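You operate a simulated robot arm through the tools that you are given. There is no shell and no other tool. Be economical: measure what you need, move in short steps, check, and stop when the job is done.

Carry out the task below with a simulated two-armed robot. There is one attempt and no reset: what you move stays moved.

TASK
Wrap three layers of tape round the jig's rod grip.
Fine: tape roll on the jig's post first; hold the jig as you crank; then roll in the parts tray, jig on the side table.

The check looks at the end state, three seconds after you hand in, the way a careful person would. Anything else that was tipped, shoved, dropped, spilled or broken makes it a failure.

THE ROBOT
Two 7-joint arms with two-finger parallel grippers on one trunk, on a base that drives. Base frame: it is fixed to the floor where the robot stands at the start and does not move with it; the origin is under the middle of the robot, x ahead of it, y to its left, z up; the surface under the hand at the start is at about z = 800. Lengths are in mm, angles in rad, forces in N, time in s.
The left shoulder is at the start at [20, 170, 1153], the right one opposite. With the tool pointing down near the work surface each hand reaches from about 160 to 660 mm from the robot's upright axis, wherever it stands, measured 20 degrees to its own side. Places, roughly: crank of the wrapping jig [700, 200, 900]; inside of the parts tray [800, 700, 800]; post of the wrapping jig [700, 300, 800]; side table [500, -400, 800]. Payload 3.8 kg a hand.
The TCP of each hand is the grasp point between the finger pads, 30 mm short of the fingertips. In the tool frame z runs along the fingers and y along their closing line. Largest opening 110 mm; finger width 20, thickness 10; the body of the gripper, 48 by 112 mm, starts 55 mm behind the TCP.
Orientation is told as [roll, pitch, yaw] about the base's x, y, z axes, in that order, counted from this pose: with the fingers straight down and closing along the base's y, the tool's x points along the base's -x, its y along +y and its z along -z.

THE INTERFACE
- The arms move only by the tool send_rows. It takes "left_moves", "right_moves" or both (then of equal length, played together; a hand with none holds still); each is a list of rows, each an object (a shift or turn left out is 0, a gripper value left out holds the last) with "travel": the shift along the tool's x, y, z in mm, a list of three; "rot": the turn, a rotation vector about the tool's x, y, z in rad, a list of three; "grip": the closure, from 0 (fully open) to 1 (shut). In form: [{"travel": [x, y, z], "rot": [ax, ay, az], "grip": grip}, ...]. A call has 1 to 10 rows; each row shifts and turns the commanded pose from where the row before left it, along the tool's axes as they then stand. A row lasts 0.2 s, in which the tool goes at most 50 mm and 0.15 rad; a call with a longer step from one row to the next is refused whole, and so is a gripper value outside its range. Where a pose cannot be reached the arm comes as near as it can. A force on the tool above 60 N (or 10 N above the force at the start of the call, whichever is more), or a blocked arm, ends the call early, and 0.2 s more pass. Each finger travels about 72 mm/s and halts on what it meets, pressing with about 32 N; the grip force reading is that of the motor and also rises with nothing between the fingers. The clock runs only during rows and for 0.2 s after the last one: add rows that do not move to give the fingers time. The reply holds the time, the measured pose of the TCP, the force on the tool along the base axes, the opening and the grip force, in the units named above and with some noise, with the torque about the TCP (base axes, N m) and any sound that the robot's microphone picked up, and new pictures: "views" is both (left out), scene, wrist or none (wrist: the cameras of the hands that moved).
- Cameras (640 x 400 px; columns grow to the right, rows downward): "scene" is now at [114.4, -4.7, 1320.1]; the picture's right is [-0.03, -1.00, 0.00], its down [-0.41, 0.01, -0.91] and it looks along [0.91, -0.03, -0.41] (base axes); focal length 214 px, centre (320, 200). "left" rides on the left gripper at [72, -17, -103] in its tool frame; the picture's right is [0.23, 0.97, 0.00], its down [-0.76, 0.18, -0.62] and it looks along [-0.61, 0.14, 0.78] (tool axes); focal length 222 px, centre (320, 200). "right" rides on the right gripper at [72, 17, -103] in its tool frame; the picture's right is [-0.23, 0.97, 0.00], its down [-0.76, -0.18, -0.62] and it looks along [-0.61, -0.14, 0.78] (tool axes); focal length 222 px, centre (320, 200). There is no depth. A picture from a camera that has moved, and an enlarged one, comes with that camera's place and axes in the base frame and with its lens.
- raise_lower(by): slides the trunk up (or, below 0, down) by that many mm; the arms and the scene camera ride with it, the base frame stays. It gives what a move gives, with no picture.
- roll_base(legs): drives the robot by 1 to 6 legs, each [ahead, turn to the left] in mm and rad, along the robot's own axes; the way and the turn of a leg run together, so that a leg with both is an arc; at most 1500 mm and 3.142 rad a leg. The arms and the cameras ride along, it lands a little off, and it stops where it bumps. It gives what a move gives, and a new picture of the scene camera.
- turn_head(pan, tilt): turns the head with the scene camera to pan (to the left, within 1.396 rad either way) and tilt (down, from -0.506 to 1.204), counted from straight ahead of the robot. It gives what a move gives, and a new picture of the scene camera.
- zoom(camera, box): a new picture of the part [left, top, right, bottom] of that camera's present view, enlarged. It takes no simulated time.
- finish_job(): hands the job in; it is judged then, once.

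Work in short steps. Places have to be worked out from the pictures, the camera data and where the tool is seen: move nearer, look again, correct. Check each grasp and each placing, and mend what went wrong. You have 120 turns and 260 pictures in all, those below and enlarged ones among them. Open the grippers and draw the arms clear of the work before you hand the job in, unless the task says otherwise; then end with one line.

The tools are called after "Emit:" as a command line: name --argument value ..., lists and objects as JSON in quotes. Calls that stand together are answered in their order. send_rows: Moves the arms, as the interface text tells. Its arguments: {"type":"object","properties":{"left_moves":{"type":"array","items":{"type":"object","properties":{"travel":{"type":"array","items":{"type":"number"}},"rot":{"type":"array","items":{"type":"number"}},"grip":{"type":"number"}}}},"right_moves":{"type":"array","items":{"type":"object","properties":{"travel":{"type":"array","items":{"type":"number"}},"rot":{"type":"array","items":{"type":"number"}},"grip":{"type":"number"}}}},"views":{"type":"string","enum":["both","scene","wrist","none"]}},"required":[]} The other tools are called the same way: raise_lower (by) slides the trunk up or down; roll_base (legs) drives the base; turn_head (pan, tilt) turns the head that bears the scene camera; zoom (camera, box) takes an enlarged picture of a part of a camera's view; finish_job () hands the job in.

At the start:

```text
t: 0.0
left_tool_pos: [461.6, 348.1, 1194.3]
left_tcp_rot: [0.001, 0.0, 0.0]
left_contact_force: [0.6, 1.0, -0.5]
left_torque: [0.01, 0.03, 0.01]
left_grip_width: 110.0
left_finger_force: 0.0
right_tool_pos: [417.4, -57.2, 1234.5]
right_tcp_rot: [0.001, 0.0, -0.002]
right_contact_force: [-0.2, 1.1, 0.2]
right_torque: [-0.02, 0.05, -0.04]
right_grip_width: 110.0
right_finger_force: 0.0
trunk travel left (down, up): [-250.0, 320.0]
robot x, y, heading: [1.8, -1.2, -0.001]
head pan, tilt: [-0.033, 0.428]
```

scene: 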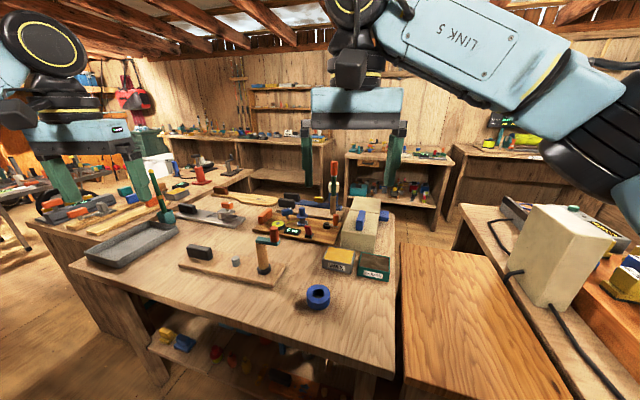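
right: 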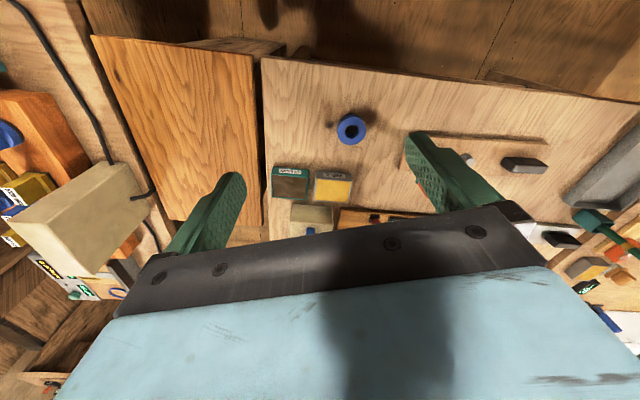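
left: 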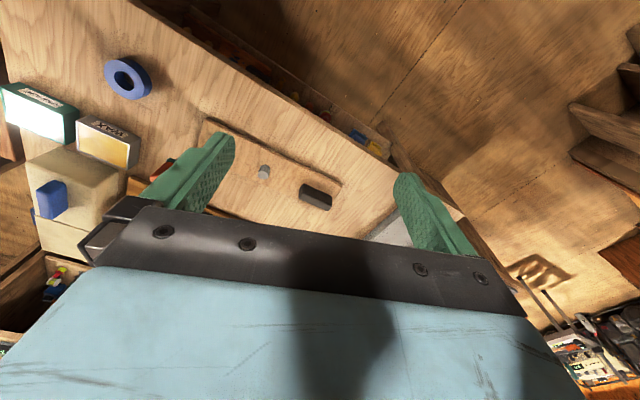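

The scene shows a board (jig) with a post, a small peg and a dark block, plus the blue tape roll nearer to me. I'll zoom in on these before moving.

Emit:
zoom --camera "scene" --box '[160, 180, 350, 320]'

Emit:
zoom --camera "left" --box '[80, 40, 400, 240]'

Emit:
zoom --camera "right" --box '[250, 80, 640, 300]'

```text
2.86 times, centred on (255, 250) of scene
camera zoom: at [114.4, -4.7, 1320.1], right [-0.03, -1.0, 0.0], down [-0.41, 0.01, -0.91], along [0.91, -0.03, -0.41], focal length 613 px, centre (506, 57)
```

zoom: 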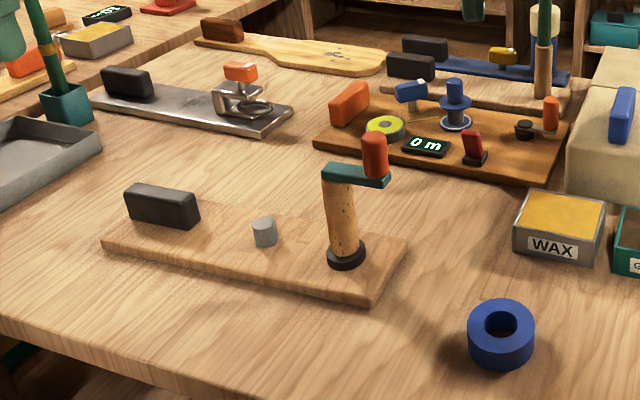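

```text
2.00 times, centred on (240, 140) of left
camera zoom: at [388.8, 329.9, 1298.3], right [-0.23, 0.97, 0.0], down [0.76, 0.18, 0.62], along [0.61, 0.14, -0.78], focal length 444 px, centre (480, 320)
```

zoom: 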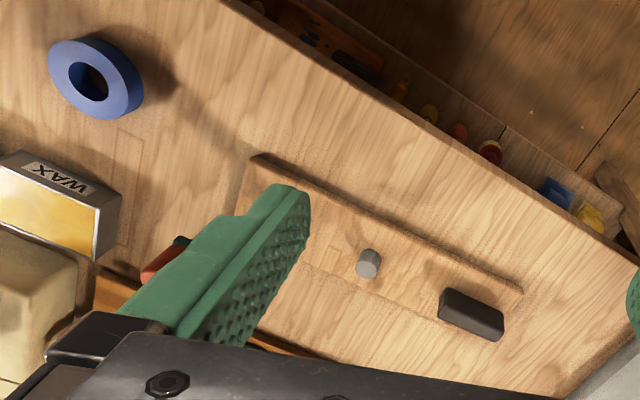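

```text
1.64 times, centred on (445, 190) of right
camera zoom: at [344.8, -39.2, 1338.1], right [0.23, 0.97, 0.0], down [0.76, -0.18, 0.62], along [0.61, -0.14, -0.78], focal length 364 px, centre (115, 216)
```

zoom: 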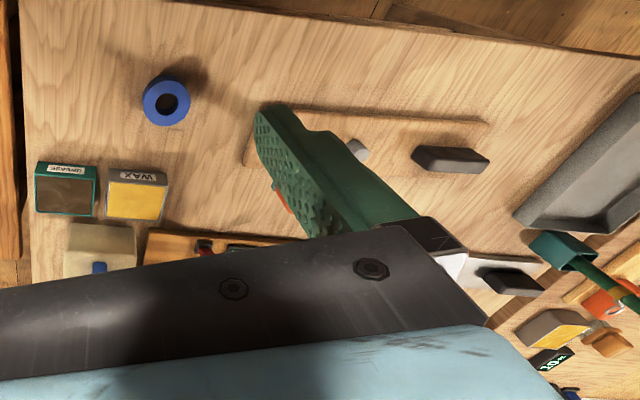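

I read the jig as follows: post near (703,263), rod near (668,158), crank knob near (650,112) and dark handle near (746,404). The tape roll is at about (558,-13) and the table top near 800. I'll drive to about (150,200) so everything is in reach.

Emit:
roll_base --legs '[[0, 0.936], [230, 0], [0, -0.936]]'

Emit:
turn_head --pan 0.0 --tilt 0.75

```text
t: 6.5
left_tool_pos: [612.2, 517.8, 1195.8]
left_tcp_rot: [-0.001, 0.001, -0.023]
left_contact_force: [-0.3, -0.2, -0.4]
left_torque: [0.01, 0.03, 0.01]
left_grip_width: 109.9
left_finger_force: 0.1
right_tool_pos: [558.5, 116.7, 1234.9]
right_tcp_rot: [0.002, 0.0, -0.024]
right_contact_force: [-0.4, -0.3, -0.4]
right_torque: [-0.02, -0.01, -0.04]
right_grip_width: 110.1
right_finger_force: 0.1
trunk travel left (down, up): [-250.0, 320.0]
robot x, y, heading: [140.5, 181.7, -0.019]
head pan, tilt: [-0.033, 0.428]
camera scene: at [256.3, 174.9, 1320.1], right [-0.06, -1.0, 0.0], down [-0.41, 0.02, -0.91], along [0.91, -0.05, -0.41], focal length 214 px, centre (320, 200)
```

scene: 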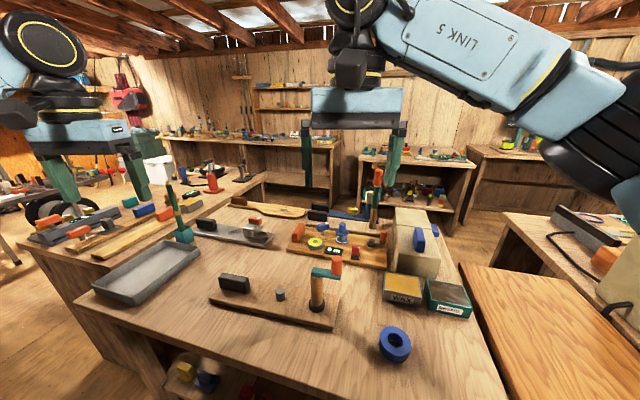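

```text
t: 7.3
left_tool_pos: [612.1, 520.6, 1194.5]
left_tcp_rot: [0.0, 0.001, -0.022]
left_contact_force: [0.1, 0.3, 0.5]
left_torque: [0.02, 0.01, -0.01]
left_grip_width: 110.0
left_finger_force: 0.1
right_tool_pos: [558.6, 114.9, 1234.4]
right_tcp_rot: [0.0, 0.001, -0.021]
right_contact_force: [-0.8, 0.3, -0.3]
right_torque: [0.03, 0.01, -0.01]
right_grip_width: 110.0
right_finger_force: 0.1
trunk travel left (down, up): [-250.0, 320.0]
robot x, y, heading: [141.7, 186.7, -0.019]
head pan, tilt: [0.0, 0.75]
camera scene: at [246.9, 178.4, 1291.6], right [-0.02, -1.0, 0.0], down [-0.68, 0.02, -0.73], along [0.73, -0.02, -0.68], focal length 214 px, centre (320, 200)
```

scene: 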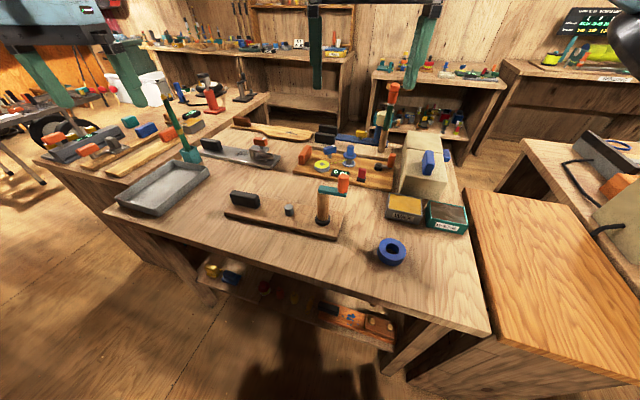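

Clear view, nothing touched. I'll zoom in to measure.

Emit:
zoom --camera "scene" --box '[215, 160, 415, 285]'

Emit:
zoom --camera "scene" --box '[400, 150, 640, 300]'

```text
3.20 times, centred on (315, 222) of scene
camera zoom: at [246.9, 178.4, 1291.6], right [-0.02, -1.0, 0.0], down [-0.68, 0.02, -0.73], along [0.73, -0.02, -0.68], focal length 686 px, centre (336, 128)
```

zoom: 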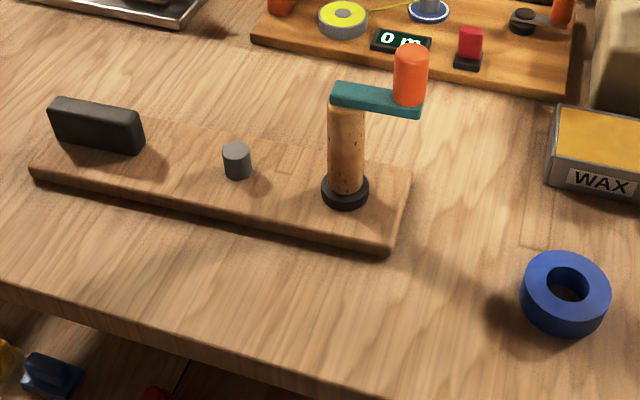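

```text
2.67 times, centred on (520, 225) of scene
camera zoom: at [246.9, 178.4, 1291.6], right [-0.02, -1.0, 0.0], down [-0.68, 0.02, -0.73], along [0.73, -0.02, -0.68], focal length 572 px, centre (-213, 133)
```

zoom: 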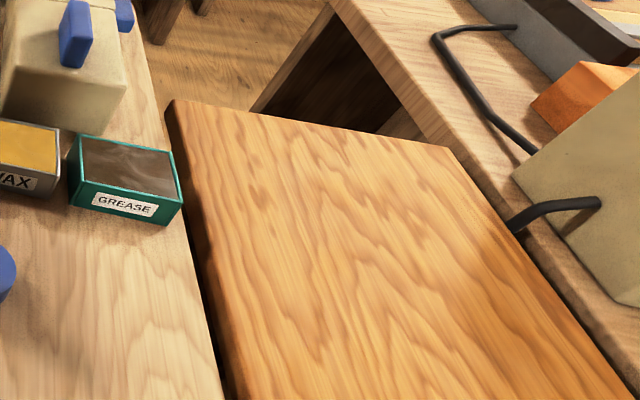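

Refined estimates: roll at (557,-14), outer diameter about 72 and height about 30. Post at (702,259), rod at (668,158), knob at (651,111) with z 940–990, handle at (738,397). I'll move the right hand above the roll first.

Emit:
send_rows --right_moves '[{"travel": [0, -22, 0]}, {"travel": [0, -22, 20]}, {"travel": [0, -22, 40]}, {"travel": [0, -22, 45]}, {"travel": [0, -22, 45]}, {"travel": [0, -20, 45]}, {"travel": [0, 0, 45]}, {"travel": [0, 0, 40]}, {"travel": [0, 0, 0]}]' --views "both"

```text
t: 9.3
left_tool_pos: [611.1, 519.7, 1195.0]
left_tcp_rot: [0.0, 0.0, -0.023]
left_contact_force: [-0.2, 1.3, 0.3]
left_torque: [0.0, 0.0, 0.03]
left_grip_width: 110.2
left_finger_force: 0.1
right_tool_pos: [552.9, -13.4, 955.6]
right_tcp_rot: [0.0, 0.001, -0.023]
right_contact_force: [0.5, -0.1, 1.1]
right_torque: [-0.02, 0.02, 0.0]
right_grip_width: 110.0
right_finger_force: 0.0
trunk travel left (down, up): [-250.0, 320.0]
robot x, y, heading: [142.5, 181.1, -0.026]
head pan, tilt: [0.0, 0.75]
camera scene: at [246.9, 178.6, 1291.6], right [-0.02, -1.0, 0.0], down [-0.68, 0.02, -0.73], along [0.73, -0.02, -0.68], focal length 214 px, centre (320, 200)
camera right: at [480.3, 5.4, 1059.9], right [0.25, 0.97, 0.0], down [0.76, -0.2, 0.62], along [0.6, -0.16, -0.78], focal length 222 px, centre (320, 200)
```

scene: 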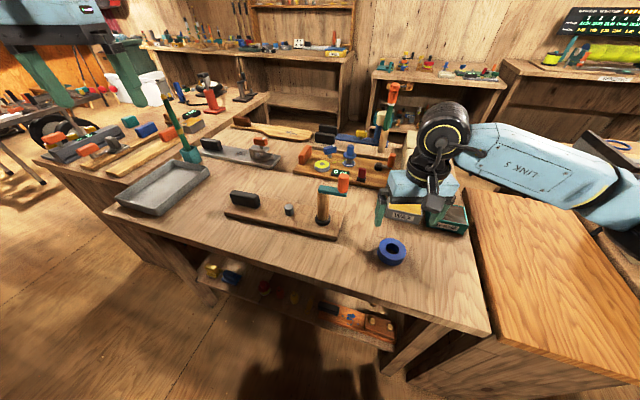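
right: 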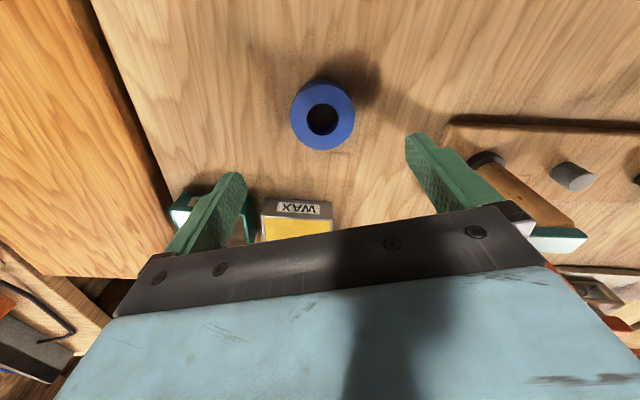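

The roll resolves to (554,-12), nearly under the TCP (553,-13). I'll descend to z≈834 and close.

Emit:
send_rows --right_moves '[{"travel": [0, 1, 40]}, {"travel": [0, 0, 40]}, {"travel": [0, 0, 30]}, {"travel": [0, 0, 11]}, {"travel": [0, 0, 0]}, {"grip": 0.5}, {"grip": 0.5}, {"grip": 0.5}]' --views "wrist"

```text
t: 11.1
left_tool_pos: [612.2, 518.5, 1195.1]
left_tcp_rot: [-0.001, -0.002, -0.022]
left_contact_force: [0.0, -0.7, 0.2]
left_torque: [-0.02, 0.01, -0.03]
left_grip_width: 109.8
left_finger_force: 0.1
right_tool_pos: [554.4, -11.9, 835.5]
right_tcp_rot: [0.0, -0.001, -0.023]
right_contact_force: [-0.3, 0.5, -0.3]
right_torque: [-0.02, -0.02, 0.0]
right_grip_width: 65.7
right_finger_force: 32.5
trunk travel left (down, up): [-250.0, 320.0]
robot x, y, heading: [143.3, 184.2, -0.021]
head pan, tilt: [0.0, 0.75]
camera right: at [481.7, 7.8, 938.7], right [0.25, 0.97, 0.0], down [0.76, -0.2, 0.62], along [0.6, -0.16, -0.78], focal length 222 px, centre (320, 200)
```

right: 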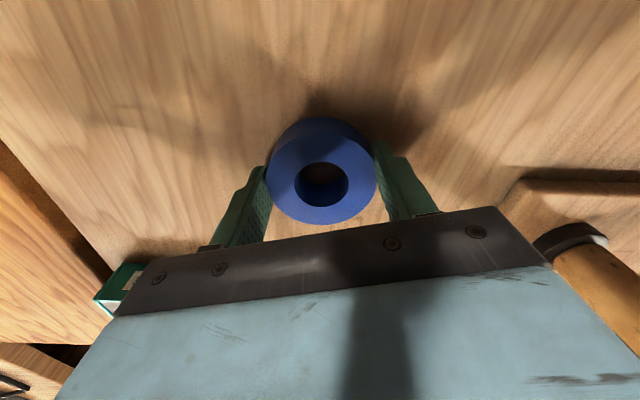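

Grip is firm and centred on the roll. I'll lift to z≈1060, clear of the knob, and move over the post.

Emit:
send_rows --right_moves '[{"travel": [0, 0, -35]}, {"travel": [0, 0, -45]}, {"travel": [0, 0, -48]}, {"travel": [0, 0, -48]}, {"travel": [0, 0, -48]}, {"travel": [-20, 30, 0]}, {"travel": [-20, 42, 0]}, {"travel": [-20, 42, 0]}, {"travel": [-20, 42, 0]}]' --views "none"

Emit:
send_rows --right_moves '[{"travel": [-24, 42, 0]}, {"travel": [-24, 42, 0]}, {"travel": [-18, 30, 0]}, {"travel": [0, 0, 0]}]' --views "both"

```text
t: 13.1
left_tool_pos: [611.9, 521.2, 1194.8]
left_tcp_rot: [-0.003, -0.002, -0.022]
left_contact_force: [-1.1, 0.8, -0.8]
left_torque: [-0.04, -0.02, 0.02]
left_grip_width: 109.9
left_finger_force: 0.0
right_tool_pos: [640.8, 142.6, 1057.0]
right_tcp_rot: [0.002, -0.001, -0.022]
right_contact_force: [0.1, 0.2, 1.1]
right_torque: [0.0, 0.0, 0.02]
right_grip_width: 55.1
right_finger_force: 0.1
trunk travel left (down, up): [-250.0, 320.0]
robot x, y, heading: [138.9, 183.5, -0.022]
head pan, tilt: [0.0, 0.75]
```

```text
t: 14.1
left_tool_pos: [610.9, 521.0, 1195.1]
left_tcp_rot: [-0.001, 0.001, -0.023]
left_contact_force: [-0.9, 0.2, 0.4]
left_torque: [-0.05, 0.0, 0.0]
left_grip_width: 110.0
left_finger_force: 0.2
right_tool_pos: [698.0, 235.9, 1058.9]
right_tcp_rot: [-0.003, -0.002, -0.023]
right_contact_force: [-0.1, 0.3, -0.4]
right_torque: [-0.05, -0.04, 0.0]
right_grip_width: 55.3
right_finger_force: 0.1
right hand out of reach, approached as far as the arm can: row 3
trunk travel left (down, up): [-250.0, 320.0]
robot x, y, heading: [142.5, 180.5, -0.021]
head pan, tilt: [0.0, 0.75]
camera scene: at [246.0, 180.1, 1291.6], right [-0.02, -1.0, 0.0], down [-0.68, 0.01, -0.73], along [0.73, -0.02, -0.68], focal length 214 px, centre (320, 200)
camera right: at [624.9, 256.2, 1162.6], right [0.25, 0.97, 0.0], down [0.76, -0.19, 0.62], along [0.61, -0.16, -0.78], focal length 222 px, centre (320, 200)
```

scene: 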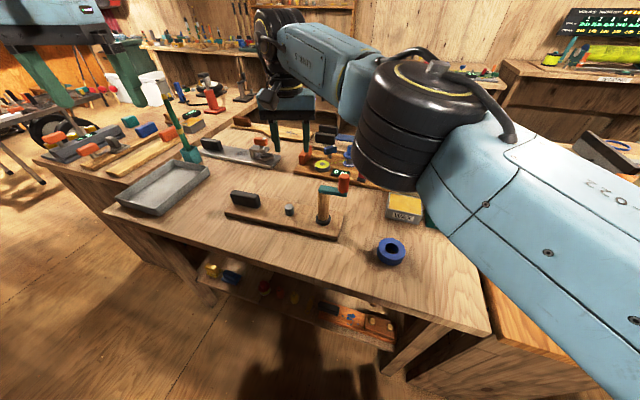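
right: 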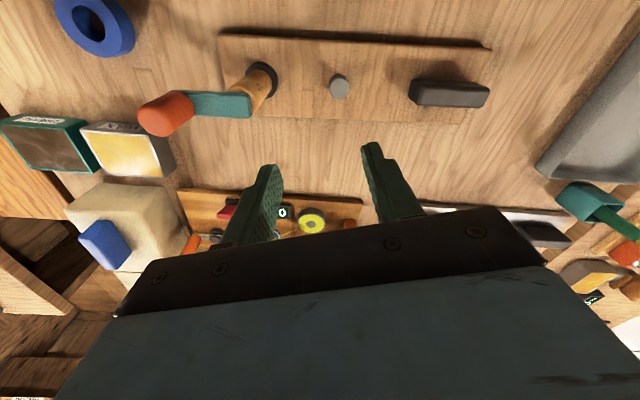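

The right fingers are at 55 mm and empty, so the roll slipped out on lifting and is still on the table. I'll zoom in to measure it again.

Emit:
zoom --camera "scene" --box '[345, 215, 441, 275]'

Emit:
zoom --camera "right" --box '[200, 20, 520, 220]'

```text
6.67 times, centred on (393, 245) of scene
camera zoom: at [246.0, 180.1, 1291.6], right [-0.02, -1.0, 0.0], down [-0.68, 0.01, -0.73], along [0.73, -0.02, -0.68], focal length 1430 px, centre (-167, -100)
```

zoom: 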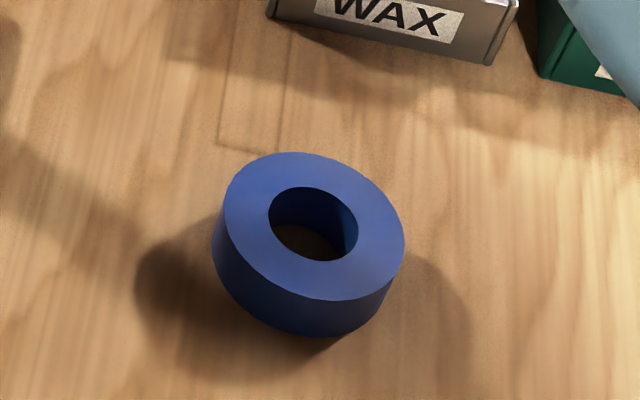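

```text
2.00 times, centred on (360, 120) of right
camera zoom: at [624.9, 256.2, 1162.6], right [0.25, 0.97, 0.0], down [0.76, -0.19, 0.62], along [0.61, -0.16, -0.78], focal length 444 px, centre (240, 360)
```

zoom: 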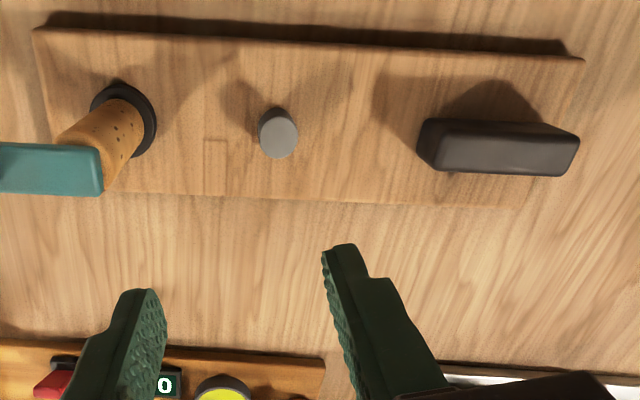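

The roll is unmoved at about (559,-13) and only about 17 mm tall, so the fingers barely overlapped it. I'll go back and grip lower, tighter and better centred in x.

Emit:
send_rows --right_moves '[{"travel": [23, -42, 0]}, {"travel": [23, -42, 0]}, {"travel": [23, -42, 0], "grip": 0.0}, {"travel": [23, -42, 0]}, {"travel": [23, -42, 0]}, {"travel": [21, -37, 20]}, {"travel": [0, 0, 45]}, {"travel": [0, 0, 45]}, {"travel": [0, 0, 40]}, {"travel": [0, 0, 0]}]' --views "wrist"

```text
t: 16.3
left_tool_pos: [611.5, 518.8, 1194.3]
left_tcp_rot: [0.001, -0.001, -0.022]
left_contact_force: [-0.5, 0.6, 0.9]
left_torque: [-0.02, 0.02, 0.02]
left_grip_width: 110.1
left_finger_force: 0.0
right_tool_pos: [552.6, -13.6, 906.5]
right_tcp_rot: [0.0, 0.0, -0.023]
right_contact_force: [-0.3, -0.9, 0.3]
right_torque: [-0.03, 0.02, -0.01]
right_grip_width: 109.9
right_finger_force: 0.0
trunk travel left (down, up): [-250.0, 320.0]
robot x, y, heading: [140.5, 188.6, -0.022]
head pan, tilt: [0.0, 0.75]
camera right: at [480.6, 7.0, 1010.6], right [0.25, 0.97, 0.0], down [0.76, -0.2, 0.62], along [0.6, -0.16, -0.78], focal length 222 px, centre (320, 200)
```

right: 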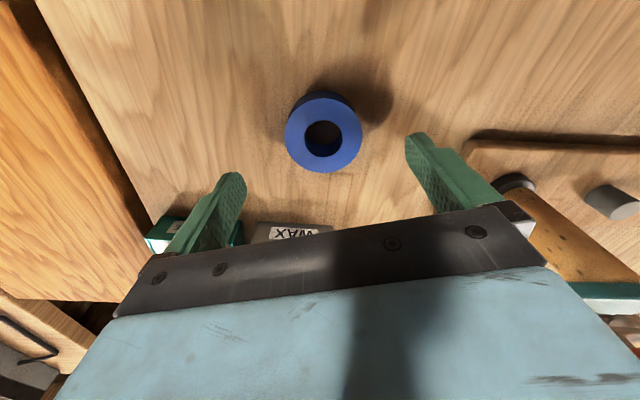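

Two views put the roll's top near z≈820 and its centre at (557,-12). I'll correct x by +4, descend to z≈831, grip fully and test with a slow small lift.

Emit:
send_rows --right_moves '[{"travel": [-4, 1, 35]}, {"travel": [0, 0, 25]}, {"travel": [0, 0, 10]}, {"travel": [0, 0, 5]}, {"travel": [0, 0, 0]}, {"grip": 1.0}, {"grip": 1.0}, {"grip": 1.0}, {"grip": 1.0}]' --views "none"

Emit:
send_rows --right_moves '[{"travel": [0, 0, -5]}, {"travel": [0, 0, -10]}, {"travel": [0, 0, -10]}, {"travel": [0, 0, -15]}, {"travel": [0, 0, 0]}]' --views "wrist"

```text
t: 18.3
left_tool_pos: [611.9, 519.3, 1193.8]
left_tcp_rot: [0.001, 0.002, -0.022]
left_contact_force: [0.5, 0.2, 0.6]
left_torque: [0.01, 0.03, 0.02]
left_grip_width: 109.9
left_finger_force: 0.1
right_tool_pos: [556.7, -8.1, 832.9]
right_tcp_rot: [0.0, -0.002, -0.025]
right_contact_force: [-0.4, 0.3, -0.5]
right_torque: [0.01, -0.03, -0.03]
right_grip_width: 64.4
right_finger_force: 32.3
trunk travel left (down, up): [-250.0, 320.0]
robot x, y, heading: [141.2, 181.0, -0.023]
head pan, tilt: [0.0, 0.75]
```

```text
t: 19.5
left_tool_pos: [612.3, 519.8, 1195.3]
left_tcp_rot: [0.001, 0.0, -0.023]
left_contact_force: [-0.9, 0.3, -0.1]
left_torque: [0.0, -0.01, -0.05]
left_grip_width: 110.0
left_finger_force: 0.1
right_tool_pos: [557.9, -10.4, 872.4]
right_tcp_rot: [0.0, -0.001, -0.023]
right_contact_force: [1.0, 0.3, -0.6]
right_torque: [0.0, 0.0, 0.01]
right_grip_width: 64.7
right_finger_force: 31.6
trunk travel left (down, up): [-250.0, 320.0]
robot x, y, heading: [142.8, 179.7, -0.022]
head pan, tilt: [0.0, 0.75]
camera right: at [485.7, 9.4, 975.8], right [0.25, 0.97, 0.0], down [0.76, -0.2, 0.62], along [0.6, -0.16, -0.78], focal length 222 px, centre (320, 200)
```

right: 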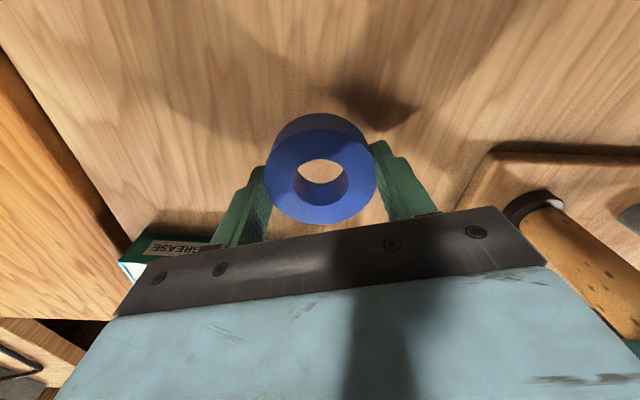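

The roll is held at 64.7 mm. I'll raise it gently and then turn the base left, so the post falls into the right arm's sector.

Emit:
send_rows --right_moves '[{"travel": [0, 0, -15]}, {"travel": [0, 0, -20]}, {"travel": [0, 0, -25]}, {"travel": [0, 0, -25]}, {"travel": [0, 0, -25]}, {"travel": [0, 0, -25]}, {"travel": [0, 0, -25]}, {"travel": [0, 0, -20]}, {"travel": [0, 0, -10]}, {"travel": [0, 0, 0]}]' --views "none"

Emit:
roll_base --legs '[[0, 0.4]]'

```text
t: 21.7
left_tool_pos: [612.0, 518.2, 1195.3]
left_tcp_rot: [0.0, 0.001, -0.022]
left_contact_force: [1.0, 0.9, -0.5]
left_torque: [0.02, -0.02, 0.0]
left_grip_width: 110.0
left_finger_force: 0.0
right_tool_pos: [560.4, -9.3, 1064.0]
right_tcp_rot: [0.0, -0.001, -0.023]
right_contact_force: [-0.2, 0.2, -1.0]
right_torque: [0.03, -0.01, -0.02]
right_grip_width: 64.7
right_finger_force: 32.4
trunk travel left (down, up): [-250.0, 320.0]
robot x, y, heading: [144.1, 184.9, -0.025]
head pan, tilt: [0.0, 0.75]
```

```text
t: 23.3
left_tool_pos: [446.0, 674.5, 1194.7]
left_tcp_rot: [0.001, 0.0, 0.373]
left_contact_force: [0.1, -0.1, 0.1]
left_torque: [0.01, 0.01, -0.01]
left_grip_width: 110.0
left_finger_force: 0.1
right_tool_pos: [600.6, 165.7, 1063.9]
right_tcp_rot: [0.001, -0.001, 0.373]
right_contact_force: [0.0, 0.5, -0.6]
right_torque: [-0.04, 0.0, 0.02]
right_grip_width: 64.8
right_finger_force: 32.3
trunk travel left (down, up): [-250.0, 320.0]
robot x, y, heading: [145.9, 185.0, 0.373]
head pan, tilt: [0.0, 0.75]
camera scene: at [239.6, 219.1, 1291.5], right [0.36, -0.93, 0.0], down [-0.64, -0.25, -0.73], along [0.68, 0.27, -0.68], focal length 214 px, centre (320, 200)
```

scene: 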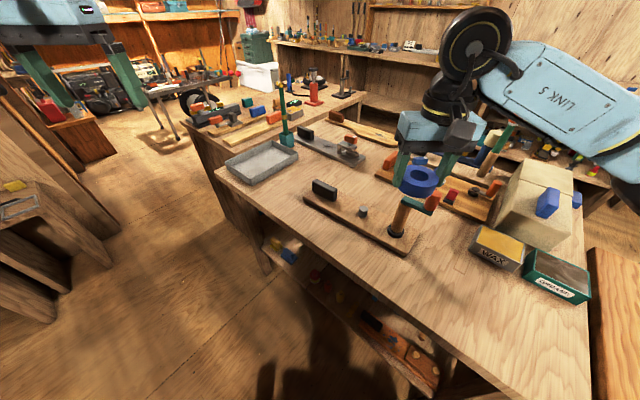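

Base turned without incident. I'll zoom to remeasure the post from this angle.

Emit:
zoom --camera "scene" --box '[296, 160, 456, 260]'

Emit:
send_rows --right_moves '[{"travel": [-25, 10, 0]}, {"travel": [-25, 10, 0]}, {"travel": [-25, 10, 0]}, {"travel": [-15, 10, 0]}, {"travel": [-10, 10, 0]}, {"travel": [0, 0, 0]}]' --views "wrist"

```text
4.00 times, centred on (376, 210) of scene
camera zoom: at [239.6, 219.1, 1291.5], right [0.36, -0.93, 0.0], down [-0.64, -0.25, -0.73], along [0.68, 0.27, -0.68], focal length 858 px, centre (96, 160)
```

zoom: 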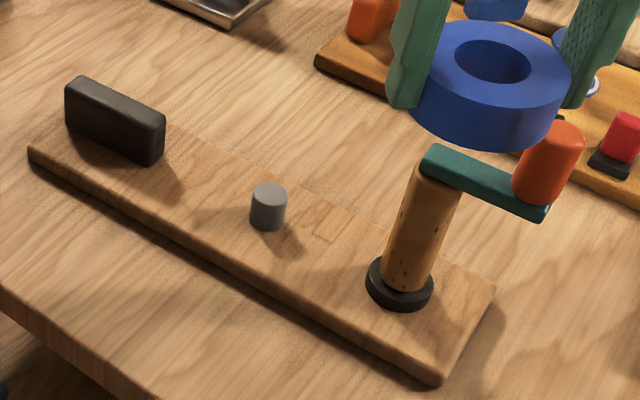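

```text
t: 24.7
left_tool_pos: [446.1, 675.4, 1195.3]
left_tcp_rot: [0.001, -0.001, 0.374]
left_contact_force: [-0.5, -0.5, -0.7]
left_torque: [-0.01, 0.0, 0.02]
left_grip_width: 110.1
left_finger_force: 0.0
right_tool_pos: [677.0, 248.7, 1062.7]
right_tcp_rot: [-0.001, -0.001, 0.371]
right_contact_force: [0.5, -0.3, -0.6]
right_torque: [-0.01, -0.01, -0.02]
right_grip_width: 64.8
right_finger_force: 31.4
trunk travel left (down, up): [-250.0, 320.0]
robot x, y, heading: [141.8, 184.2, 0.371]
head pan, tilt: [0.0, 0.75]
camera right: at [602.6, 239.7, 1165.9], right [-0.14, 0.99, 0.0], down [0.77, 0.11, 0.62], along [0.62, 0.09, -0.78], focal length 222 px, centre (320, 200)
```

right: 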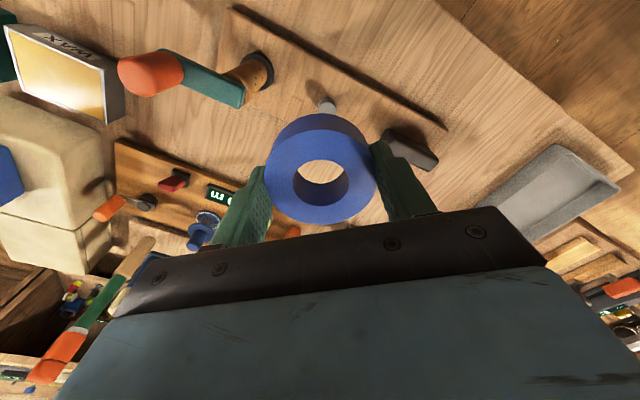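

Post estimate is (697,261) with its top near 849. I'll zoom on the held roll to find the hole's offset from the TCP.

Emit:
zoom --camera "right" --box '[240, 80, 400, 240]'

```text
2.50 times, centred on (320, 160) of right
camera zoom: at [602.6, 239.7, 1165.9], right [-0.14, 0.99, 0.0], down [0.77, 0.11, 0.62], along [0.62, 0.09, -0.78], focal length 555 px, centre (320, 300)
```

zoom: 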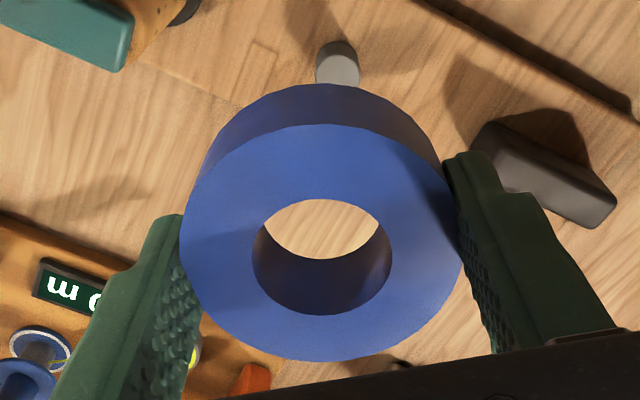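

The hole centre sits about 3.5 mm ahead of the TCP, and the post is at about (696,262). I'll move over it and lower until the roll bottom is about 20 mm above the post, then look again.

Emit:
send_rows --right_moves '[{"travel": [-10, 3, 0]}, {"travel": [-9.5, 1.7, 0]}, {"travel": [0, 0, 30]}, {"travel": [0, 0, 40]}, {"travel": [0, 0, 40]}, {"travel": [0, 0, 40]}, {"travel": [0, 0, 10]}, {"travel": [0, 0, 0]}]' --views "both"

Emit:
zoom --camera "scene" --box '[316, 160, 436, 235]'

Emit:
zoom --camera "right" --box '[240, 80, 400, 240]'

```text
t: 26.5
left_tool_pos: [445.8, 675.4, 1194.3]
left_tcp_rot: [0.0, 0.001, 0.373]
left_contact_force: [-0.2, -0.8, -0.2]
left_torque: [-0.01, 0.02, 0.0]
left_grip_width: 110.0
left_finger_force: 0.1
right_tool_pos: [692.0, 258.9, 904.2]
right_tcp_rot: [-0.001, 0.001, 0.372]
right_contact_force: [-0.1, -0.5, -0.2]
right_torque: [0.01, 0.02, 0.01]
right_grip_width: 64.5
right_finger_force: 31.8
trunk travel left (down, up): [-250.0, 320.0]
robot x, y, heading: [139.9, 179.8, 0.365]
head pan, tilt: [0.0, 0.75]
camera scene: at [239.9, 218.6, 1291.5], right [0.36, -0.93, 0.0], down [-0.64, -0.25, -0.73], along [0.68, 0.27, -0.68], focal length 214 px, centre (320, 200)
camera right: at [618.4, 250.1, 1007.9], right [-0.14, 0.99, 0.0], down [0.77, 0.11, 0.62], along [0.62, 0.09, -0.78], focal length 222 px, centre (320, 200)
```

scene: 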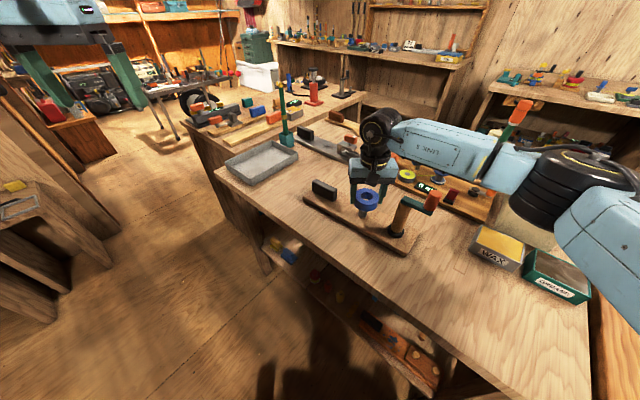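
right: 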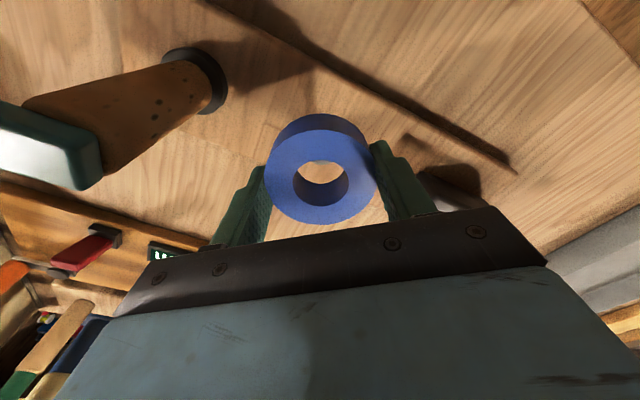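

```text
5.33 times, centred on (376, 198) of scene
camera zoom: at [239.9, 218.6, 1291.5], right [0.36, -0.93, 0.0], down [-0.64, -0.25, -0.73], along [0.68, 0.27, -0.68], focal length 1144 px, centre (21, 213)
```

zoom: 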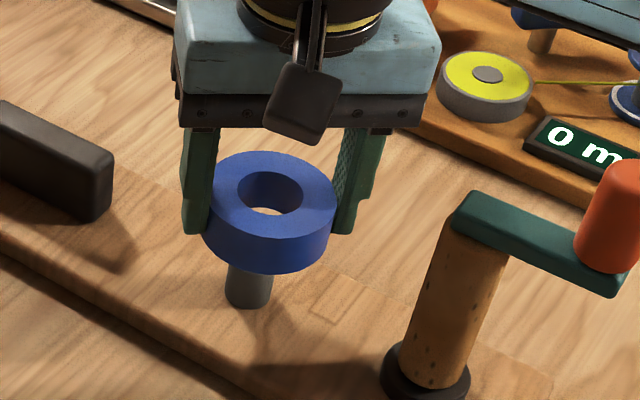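

```text
2.50 times, centred on (320, 160) of right
camera zoom: at [618.4, 250.1, 1007.9], right [-0.14, 0.99, 0.0], down [0.77, 0.11, 0.62], along [0.62, 0.09, -0.78], focal length 555 px, centre (320, 300)
```

zoom: 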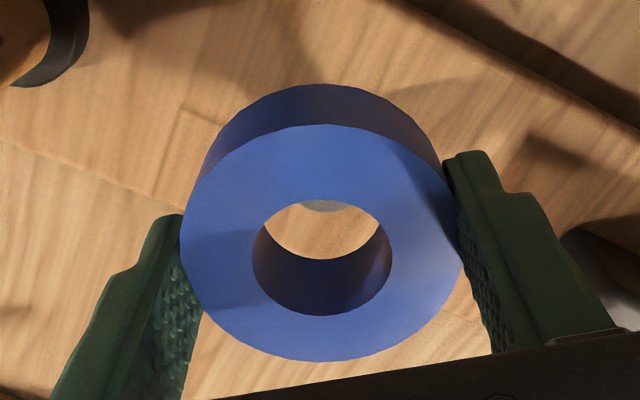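

The wrist view through the hole and the scene view both say to shift about +1.8 mm in y. I'll apply that and lower slowly onto the post.

Emit:
send_rows --right_moves '[{"travel": [0, 1.8, 0]}, {"travel": [0, 0, 10]}, {"travel": [0, 0, 8]}, {"travel": [0, 0, 6]}, {"travel": [0, 0, 5]}, {"travel": [0, 0, 5]}, {"travel": [0, 0, 0]}]' --views "wrist"

Emit:
zoom --camera "scene" --box '[316, 160, 436, 235]'

Emit:
zoom --camera "right" --box '[240, 80, 400, 240]'

```text
t: 28.1
left_tool_pos: [445.9, 673.7, 1195.8]
left_tcp_rot: [0.001, 0.001, 0.372]
left_contact_force: [-0.8, 0.5, -0.2]
left_torque: [-0.01, -0.03, 0.02]
left_grip_width: 110.1
left_finger_force: 0.0
right_tool_pos: [690.6, 261.6, 869.4]
right_tcp_rot: [0.0, 0.001, 0.372]
right_contact_force: [-0.5, 0.3, -0.3]
right_torque: [-0.02, -0.05, 0.03]
right_grip_width: 64.5
right_finger_force: 31.9
trunk travel left (down, up): [-250.0, 320.0]
robot x, y, heading: [136.8, 183.8, 0.371]
head pan, tilt: [0.0, 0.75]
camera right: at [616.3, 252.3, 973.0], right [-0.14, 0.99, 0.0], down [0.77, 0.11, 0.62], along [0.62, 0.09, -0.78], focal length 222 px, centre (320, 200)
```

right: 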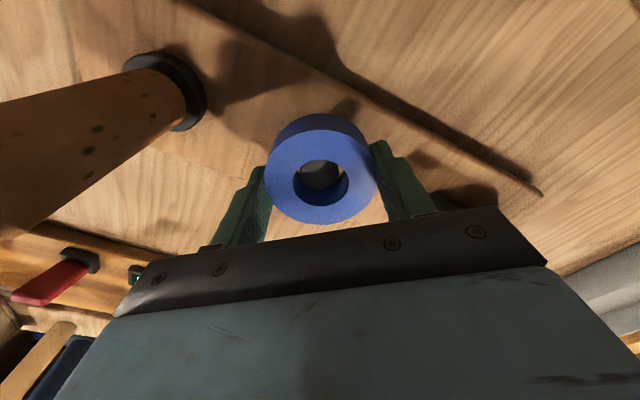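

```text
5.33 times, centred on (376, 198) of scene
camera zoom: at [239.2, 218.5, 1291.6], right [0.36, -0.93, 0.0], down [-0.63, -0.25, -0.73], along [0.68, 0.27, -0.68], focal length 1144 px, centre (21, 213)
```

zoom: 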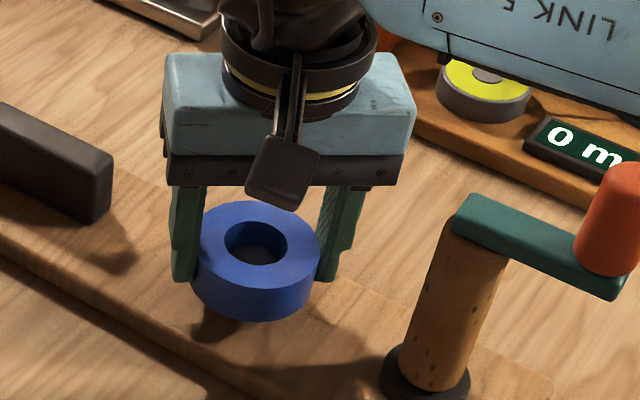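

```text
2.50 times, centred on (320, 160) of right
camera zoom: at [616.3, 252.3, 973.0], right [-0.14, 0.99, 0.0], down [0.77, 0.11, 0.62], along [0.62, 0.09, -0.78], focal length 555 px, centre (320, 300)
```

zoom: 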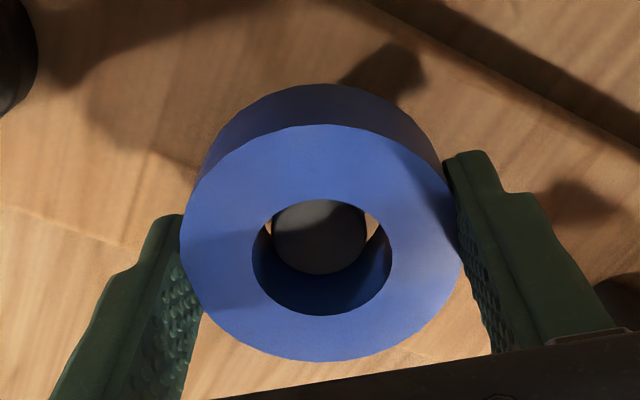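

The post top is visible inside the hole with no force, so the roll has started onto it. I'll lower gently until it seats.

Emit:
send_rows --right_moves '[{"travel": [0, 0, 5]}, {"travel": [0, 0, 5]}, {"travel": [0, 0, 4]}, {"travel": [0, 0, 3]}, {"travel": [0, 0, 0]}]' --views "none"

Emit:
zoom --camera "scene" --box '[316, 160, 436, 235]'

```text
t: 29.3
left_tool_pos: [446.3, 675.0, 1194.2]
left_tcp_rot: [0.001, 0.0, 0.374]
left_contact_force: [0.6, 0.0, 0.2]
left_torque: [-0.01, -0.02, -0.01]
left_grip_width: 110.0
left_finger_force: 0.1
right_tool_pos: [691.9, 261.7, 851.8]
right_tcp_rot: [-0.001, 0.0, 0.372]
right_contact_force: [0.5, 1.0, -1.6]
right_torque: [0.01, 0.0, -0.01]
right_grip_width: 64.8
right_finger_force: 31.9
trunk travel left (down, up): [-250.0, 320.0]
robot x, y, heading: [141.3, 182.2, 0.367]
head pan, tilt: [0.0, 0.75]
```

```text
5.33 times, centred on (376, 198) of scene
camera zoom: at [239.8, 218.7, 1291.5], right [0.36, -0.93, 0.0], down [-0.64, -0.25, -0.73], along [0.68, 0.27, -0.68], focal length 1144 px, centre (21, 213)
```

zoom: 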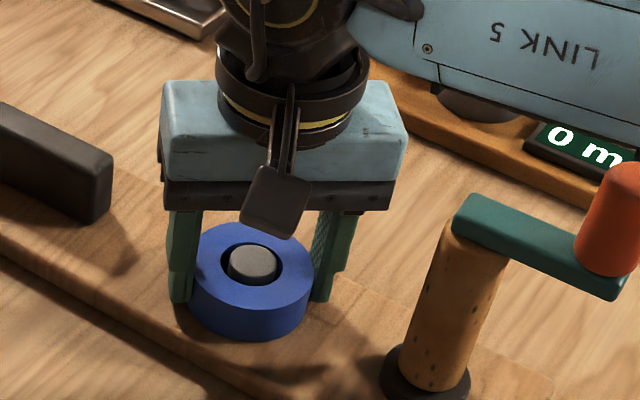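

The post now shows through the hole. A few more millimetres to seat it.

Emit:
send_rows --right_moves '[{"travel": [0, 0, 2]}, {"travel": [0, 0, 2]}, {"travel": [0, 0, 0]}]' --views "none"

```text
t: 30.1
left_tool_pos: [443.8, 674.1, 1196.3]
left_tcp_rot: [-0.001, -0.001, 0.375]
left_contact_force: [0.2, -0.6, 0.0]
left_torque: [-0.01, -0.02, 0.0]
left_grip_width: 110.0
left_finger_force: 0.1
right_tool_pos: [691.2, 262.4, 850.7]
right_tcp_rot: [0.001, -0.004, 0.373]
right_contact_force: [-0.4, -1.5, 15.7]
right_torque: [-0.29, 0.28, 0.0]
right_grip_width: 64.8
right_finger_force: 31.5
trunk travel left (down, up): [-250.0, 320.0]
robot x, y, heading: [140.5, 184.4, 0.372]
head pan, tilt: [0.0, 0.75]
```

It's seated: 15.7 N upward at z≈851. I'll release and lift away.

Emit:
send_rows --right_moves '[{"travel": [0, 0, -2]}, {"grip": 0.2}, {"grip": 0.2}, {"travel": [0, 0, -10]}, {"travel": [0, 0, -30]}, {"travel": [0, 0, -45]}, {"travel": [0, 0, -50]}, {"travel": [0, 0, -50]}, {"travel": [0, 0, -25]}, {"travel": [0, 0, 0]}]' --views "scene"

Emit:
zoom --camera "scene" --box '[296, 160, 456, 260]'

Emit:
zoom --camera "right" --box '[80, 0, 480, 250]'

```text
t: 32.3
left_tool_pos: [445.8, 673.8, 1195.6]
left_tcp_rot: [0.0, 0.0, 0.373]
left_contact_force: [0.3, -0.2, 0.0]
left_torque: [0.03, 0.03, -0.01]
left_grip_width: 109.9
left_finger_force: 0.0
right_tool_pos: [692.9, 262.7, 1060.5]
right_tcp_rot: [0.0, 0.0, 0.371]
right_contact_force: [-1.5, -0.5, -0.5]
right_torque: [-0.03, 0.02, -0.02]
right_grip_width: 88.1
right_finger_force: 0.0
trunk travel left (down, up): [-250.0, 320.0]
robot x, y, heading: [144.3, 182.9, 0.366]
head pan, tilt: [0.0, 0.75]
camera scene: at [239.9, 218.6, 1291.5], right [0.36, -0.93, 0.0], down [-0.64, -0.25, -0.73], along [0.68, 0.27, -0.68], focal length 214 px, centre (320, 200)
```

scene: 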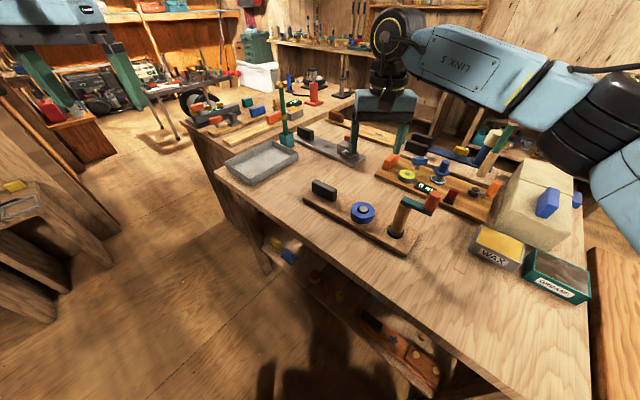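

```text
4.00 times, centred on (376, 210) of scene
camera zoom: at [239.9, 218.6, 1291.5], right [0.36, -0.93, 0.0], down [-0.64, -0.25, -0.73], along [0.68, 0.27, -0.68], focal length 858 px, centre (96, 160)
```

zoom: 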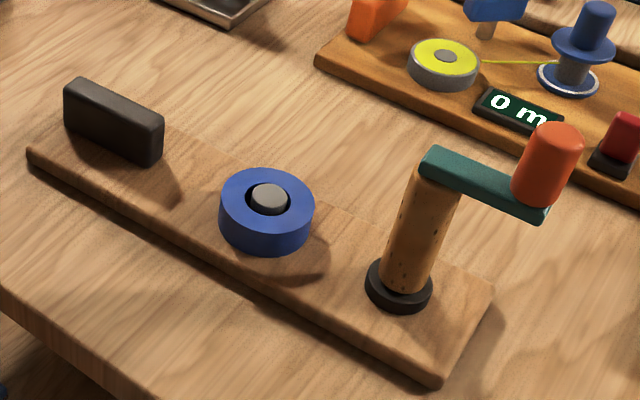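

```text
1.60 times, centred on (280, 125) of right
camera zoom: at [619.4, 253.1, 1164.2], right [-0.14, 0.99, 0.0], down [0.77, 0.11, 0.62], along [0.62, 0.09, -0.78], focal length 355 px, centre (384, 320)
```

zoom: 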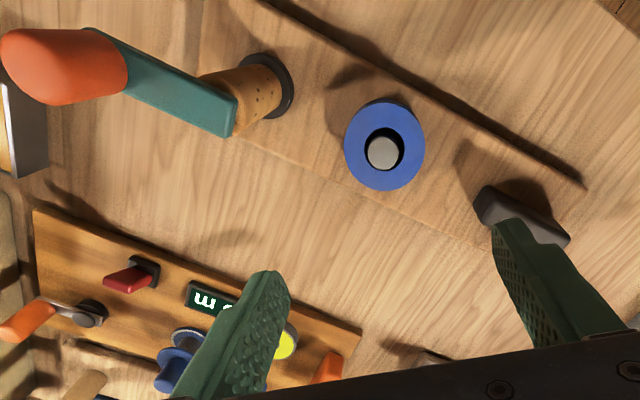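

The roll sits properly on the post. Next I'll turn the base back so the left hand can take the handle and the right the crank, and look down to see how near the table is.

Emit:
roll_base --legs '[[0, -0.37]]'

Emit:
turn_head --pan 0.0 --tilt 1.2

```text
t: 33.8
left_tool_pos: [598.8, 535.8, 1194.8]
left_tcp_rot: [0.0, 0.002, 0.014]
left_contact_force: [0.2, 0.1, -0.4]
left_torque: [-0.01, 0.0, 0.01]
left_grip_width: 110.0
left_finger_force: 0.0
right_tool_pos: [686.7, 65.1, 1059.6]
right_tcp_rot: [0.0, -0.001, 0.015]
right_contact_force: [0.5, 0.1, 0.0]
right_torque: [0.01, 0.0, -0.01]
right_grip_width: 88.0
right_finger_force: 0.1
trunk travel left (down, up): [-250.0, 320.0]
robot x, y, heading: [143.1, 180.9, 0.016]
head pan, tilt: [0.0, 0.75]
camera scene: at [247.1, 181.9, 1291.5], right [0.02, -1.0, 0.0], down [-0.68, -0.01, -0.73], along [0.73, 0.01, -0.68], focal length 214 px, centre (320, 200)
```

scene: 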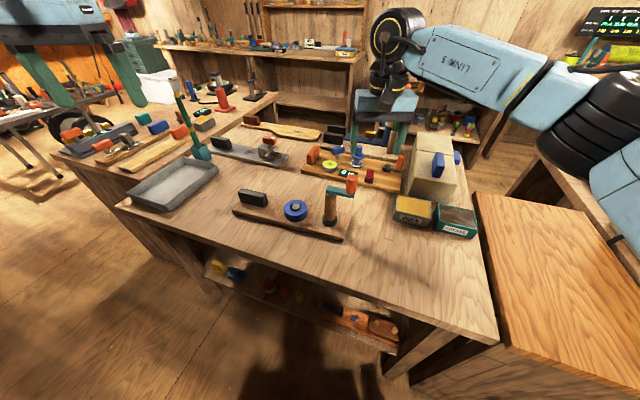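

```text
t: 34.7
left_tool_pos: [599.7, 537.7, 1195.5]
left_tcp_rot: [0.0, 0.0, 0.014]
left_contact_force: [-0.2, -0.7, -0.6]
left_torque: [-0.01, -0.01, 0.0]
left_grip_width: 109.9
left_finger_force: 0.1
right_tool_pos: [686.2, 63.6, 1060.2]
right_tcp_rot: [-0.001, 0.0, 0.015]
right_contact_force: [1.1, -0.5, 0.2]
right_torque: [-0.02, 0.03, 0.02]
right_grip_width: 88.3
right_finger_force: 0.0
trunk travel left (down, up): [-250.0, 320.0]
robot x, y, heading: [142.1, 183.0, 0.014]
head pan, tilt: [0.0, 1.201]
camera scene: at [220.0, 182.0, 1259.8], right [0.02, -1.0, 0.0], down [-0.93, -0.01, -0.36], along [0.36, 0.01, -0.93], focal length 214 px, centre (320, 200)
```

scene: 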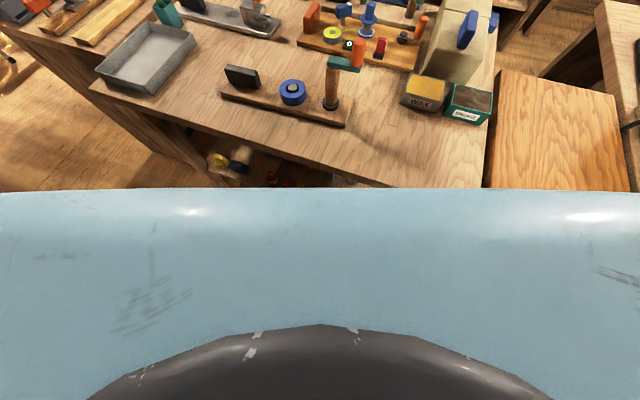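

No base is visible beyond x≈335 and the table edge is near x≈488, so driving 80 mm forward is safe. It brings both the handle and the crank into comfortable reach.

Emit:
roll_base --legs '[[80, 0]]'

Emit:
turn_head --pan 0.0 --tilt 0.75

Emit:
zoom --camera "scene" --box '[200, 160, 400, 285]'

```text
t: 35.7
left_tool_pos: [679.7, 539.5, 1193.4]
left_tcp_rot: [0.0, 0.001, 0.017]
left_contact_force: [0.9, 0.6, -0.3]
left_torque: [0.0, 0.01, 0.01]
left_grip_width: 110.1
left_finger_force: 0.0
right_tool_pos: [767.5, 67.1, 1059.8]
right_tcp_rot: [0.0, 0.002, 0.016]
right_contact_force: [-0.6, 0.0, -0.5]
right_torque: [0.0, 0.02, 0.0]
right_grip_width: 87.8
right_finger_force: 0.0
trunk travel left (down, up): [-250.0, 320.0]
robot x, y, heading: [221.1, 181.5, 0.015]
head pan, tilt: [0.0, 1.201]
camera scene: at [301.4, 183.4, 1259.7], right [0.02, -1.0, 0.0], down [-0.93, -0.02, -0.36], along [0.36, 0.01, -0.93], focal length 214 px, centre (320, 200)
```

scene: 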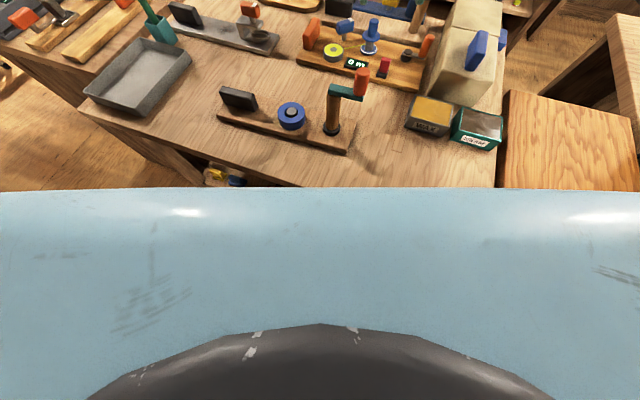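

```text
t: 36.6
left_tool_pos: [678.6, 539.0, 1195.2]
left_tcp_rot: [0.0, 0.0, 0.018]
left_contact_force: [-1.5, -0.1, 0.1]
left_torque: [0.02, -0.02, 0.0]
left_grip_width: 109.7
left_finger_force: 0.1
right_tool_pos: [768.9, 68.0, 1059.7]
right_tcp_rot: [0.0, 0.0, 0.014]
right_contact_force: [-0.2, 0.8, -0.8]
right_torque: [0.0, 0.0, 0.02]
right_grip_width: 88.0
right_finger_force: 0.1
trunk travel left (down, up): [-250.0, 320.0]
robot x, y, heading: [221.7, 182.4, 0.019]
head pan, tilt: [0.0, 0.75]
camera scene: at [327.4, 183.9, 1291.5], right [0.02, -1.0, 0.0], down [-0.68, -0.01, -0.73], along [0.73, 0.01, -0.68], focal length 214 px, centre (320, 200)
```

scene: 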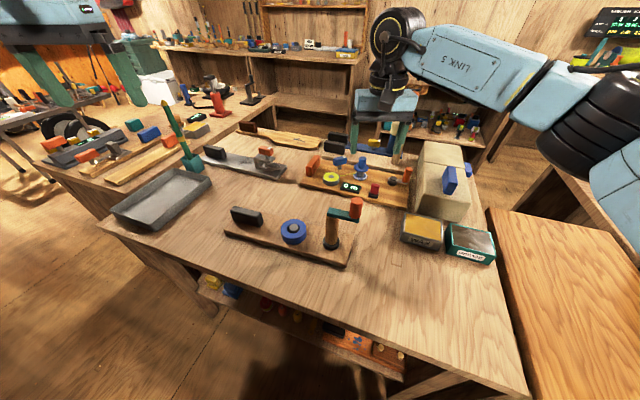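

```text
3.20 times, centred on (300, 222) of scene
camera zoom: at [327.4, 183.9, 1291.5], right [0.02, -1.0, 0.0], down [-0.68, -0.01, -0.73], along [0.73, 0.01, -0.68], focal length 686 px, centre (384, 128)
```

zoom: 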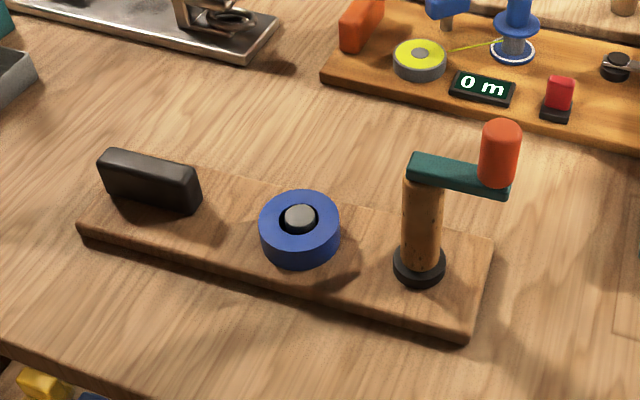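

The handle centre is near (743,397) with its top at about 851. I'll rotate the left gripper so it closes across the handle (yaw ≈1.285).

Emit:
send_rows --left_moves '[{"rot": [0, 0, -0.1408]}, {"rot": [0, 0, -0.1408]}, {"rot": [0, 0, -0.1408]}, {"rot": [0, 0, -0.1408]}, {"rot": [0, 0, -0.1408]}, {"rot": [0, 0, -0.1408]}, {"rot": [0, 0, -0.1408]}, {"rot": [0, 0, -0.1408]}, {"rot": [0, 0, -0.1408]}, {"travel": [0, 0, 0]}]' --views "none"

```text
t: 38.8
left_tool_pos: [677.4, 538.8, 1194.7]
left_tcp_rot: [0.001, 0.0, 1.287]
left_contact_force: [0.8, 0.2, -0.3]
left_torque: [0.0, -0.01, -0.02]
left_grip_width: 109.7
left_finger_force: 0.0
right_tool_pos: [767.8, 67.1, 1059.6]
right_tcp_rot: [-0.001, -0.001, 0.015]
right_contact_force: [-0.3, 0.2, 0.2]
right_torque: [-0.02, -0.01, -0.06]
right_grip_width: 88.1
right_finger_force: 0.0
trunk travel left (down, up): [-250.0, 320.0]
robot x, y, heading: [218.9, 180.4, 0.014]
head pan, tilt: [0.0, 0.75]
```

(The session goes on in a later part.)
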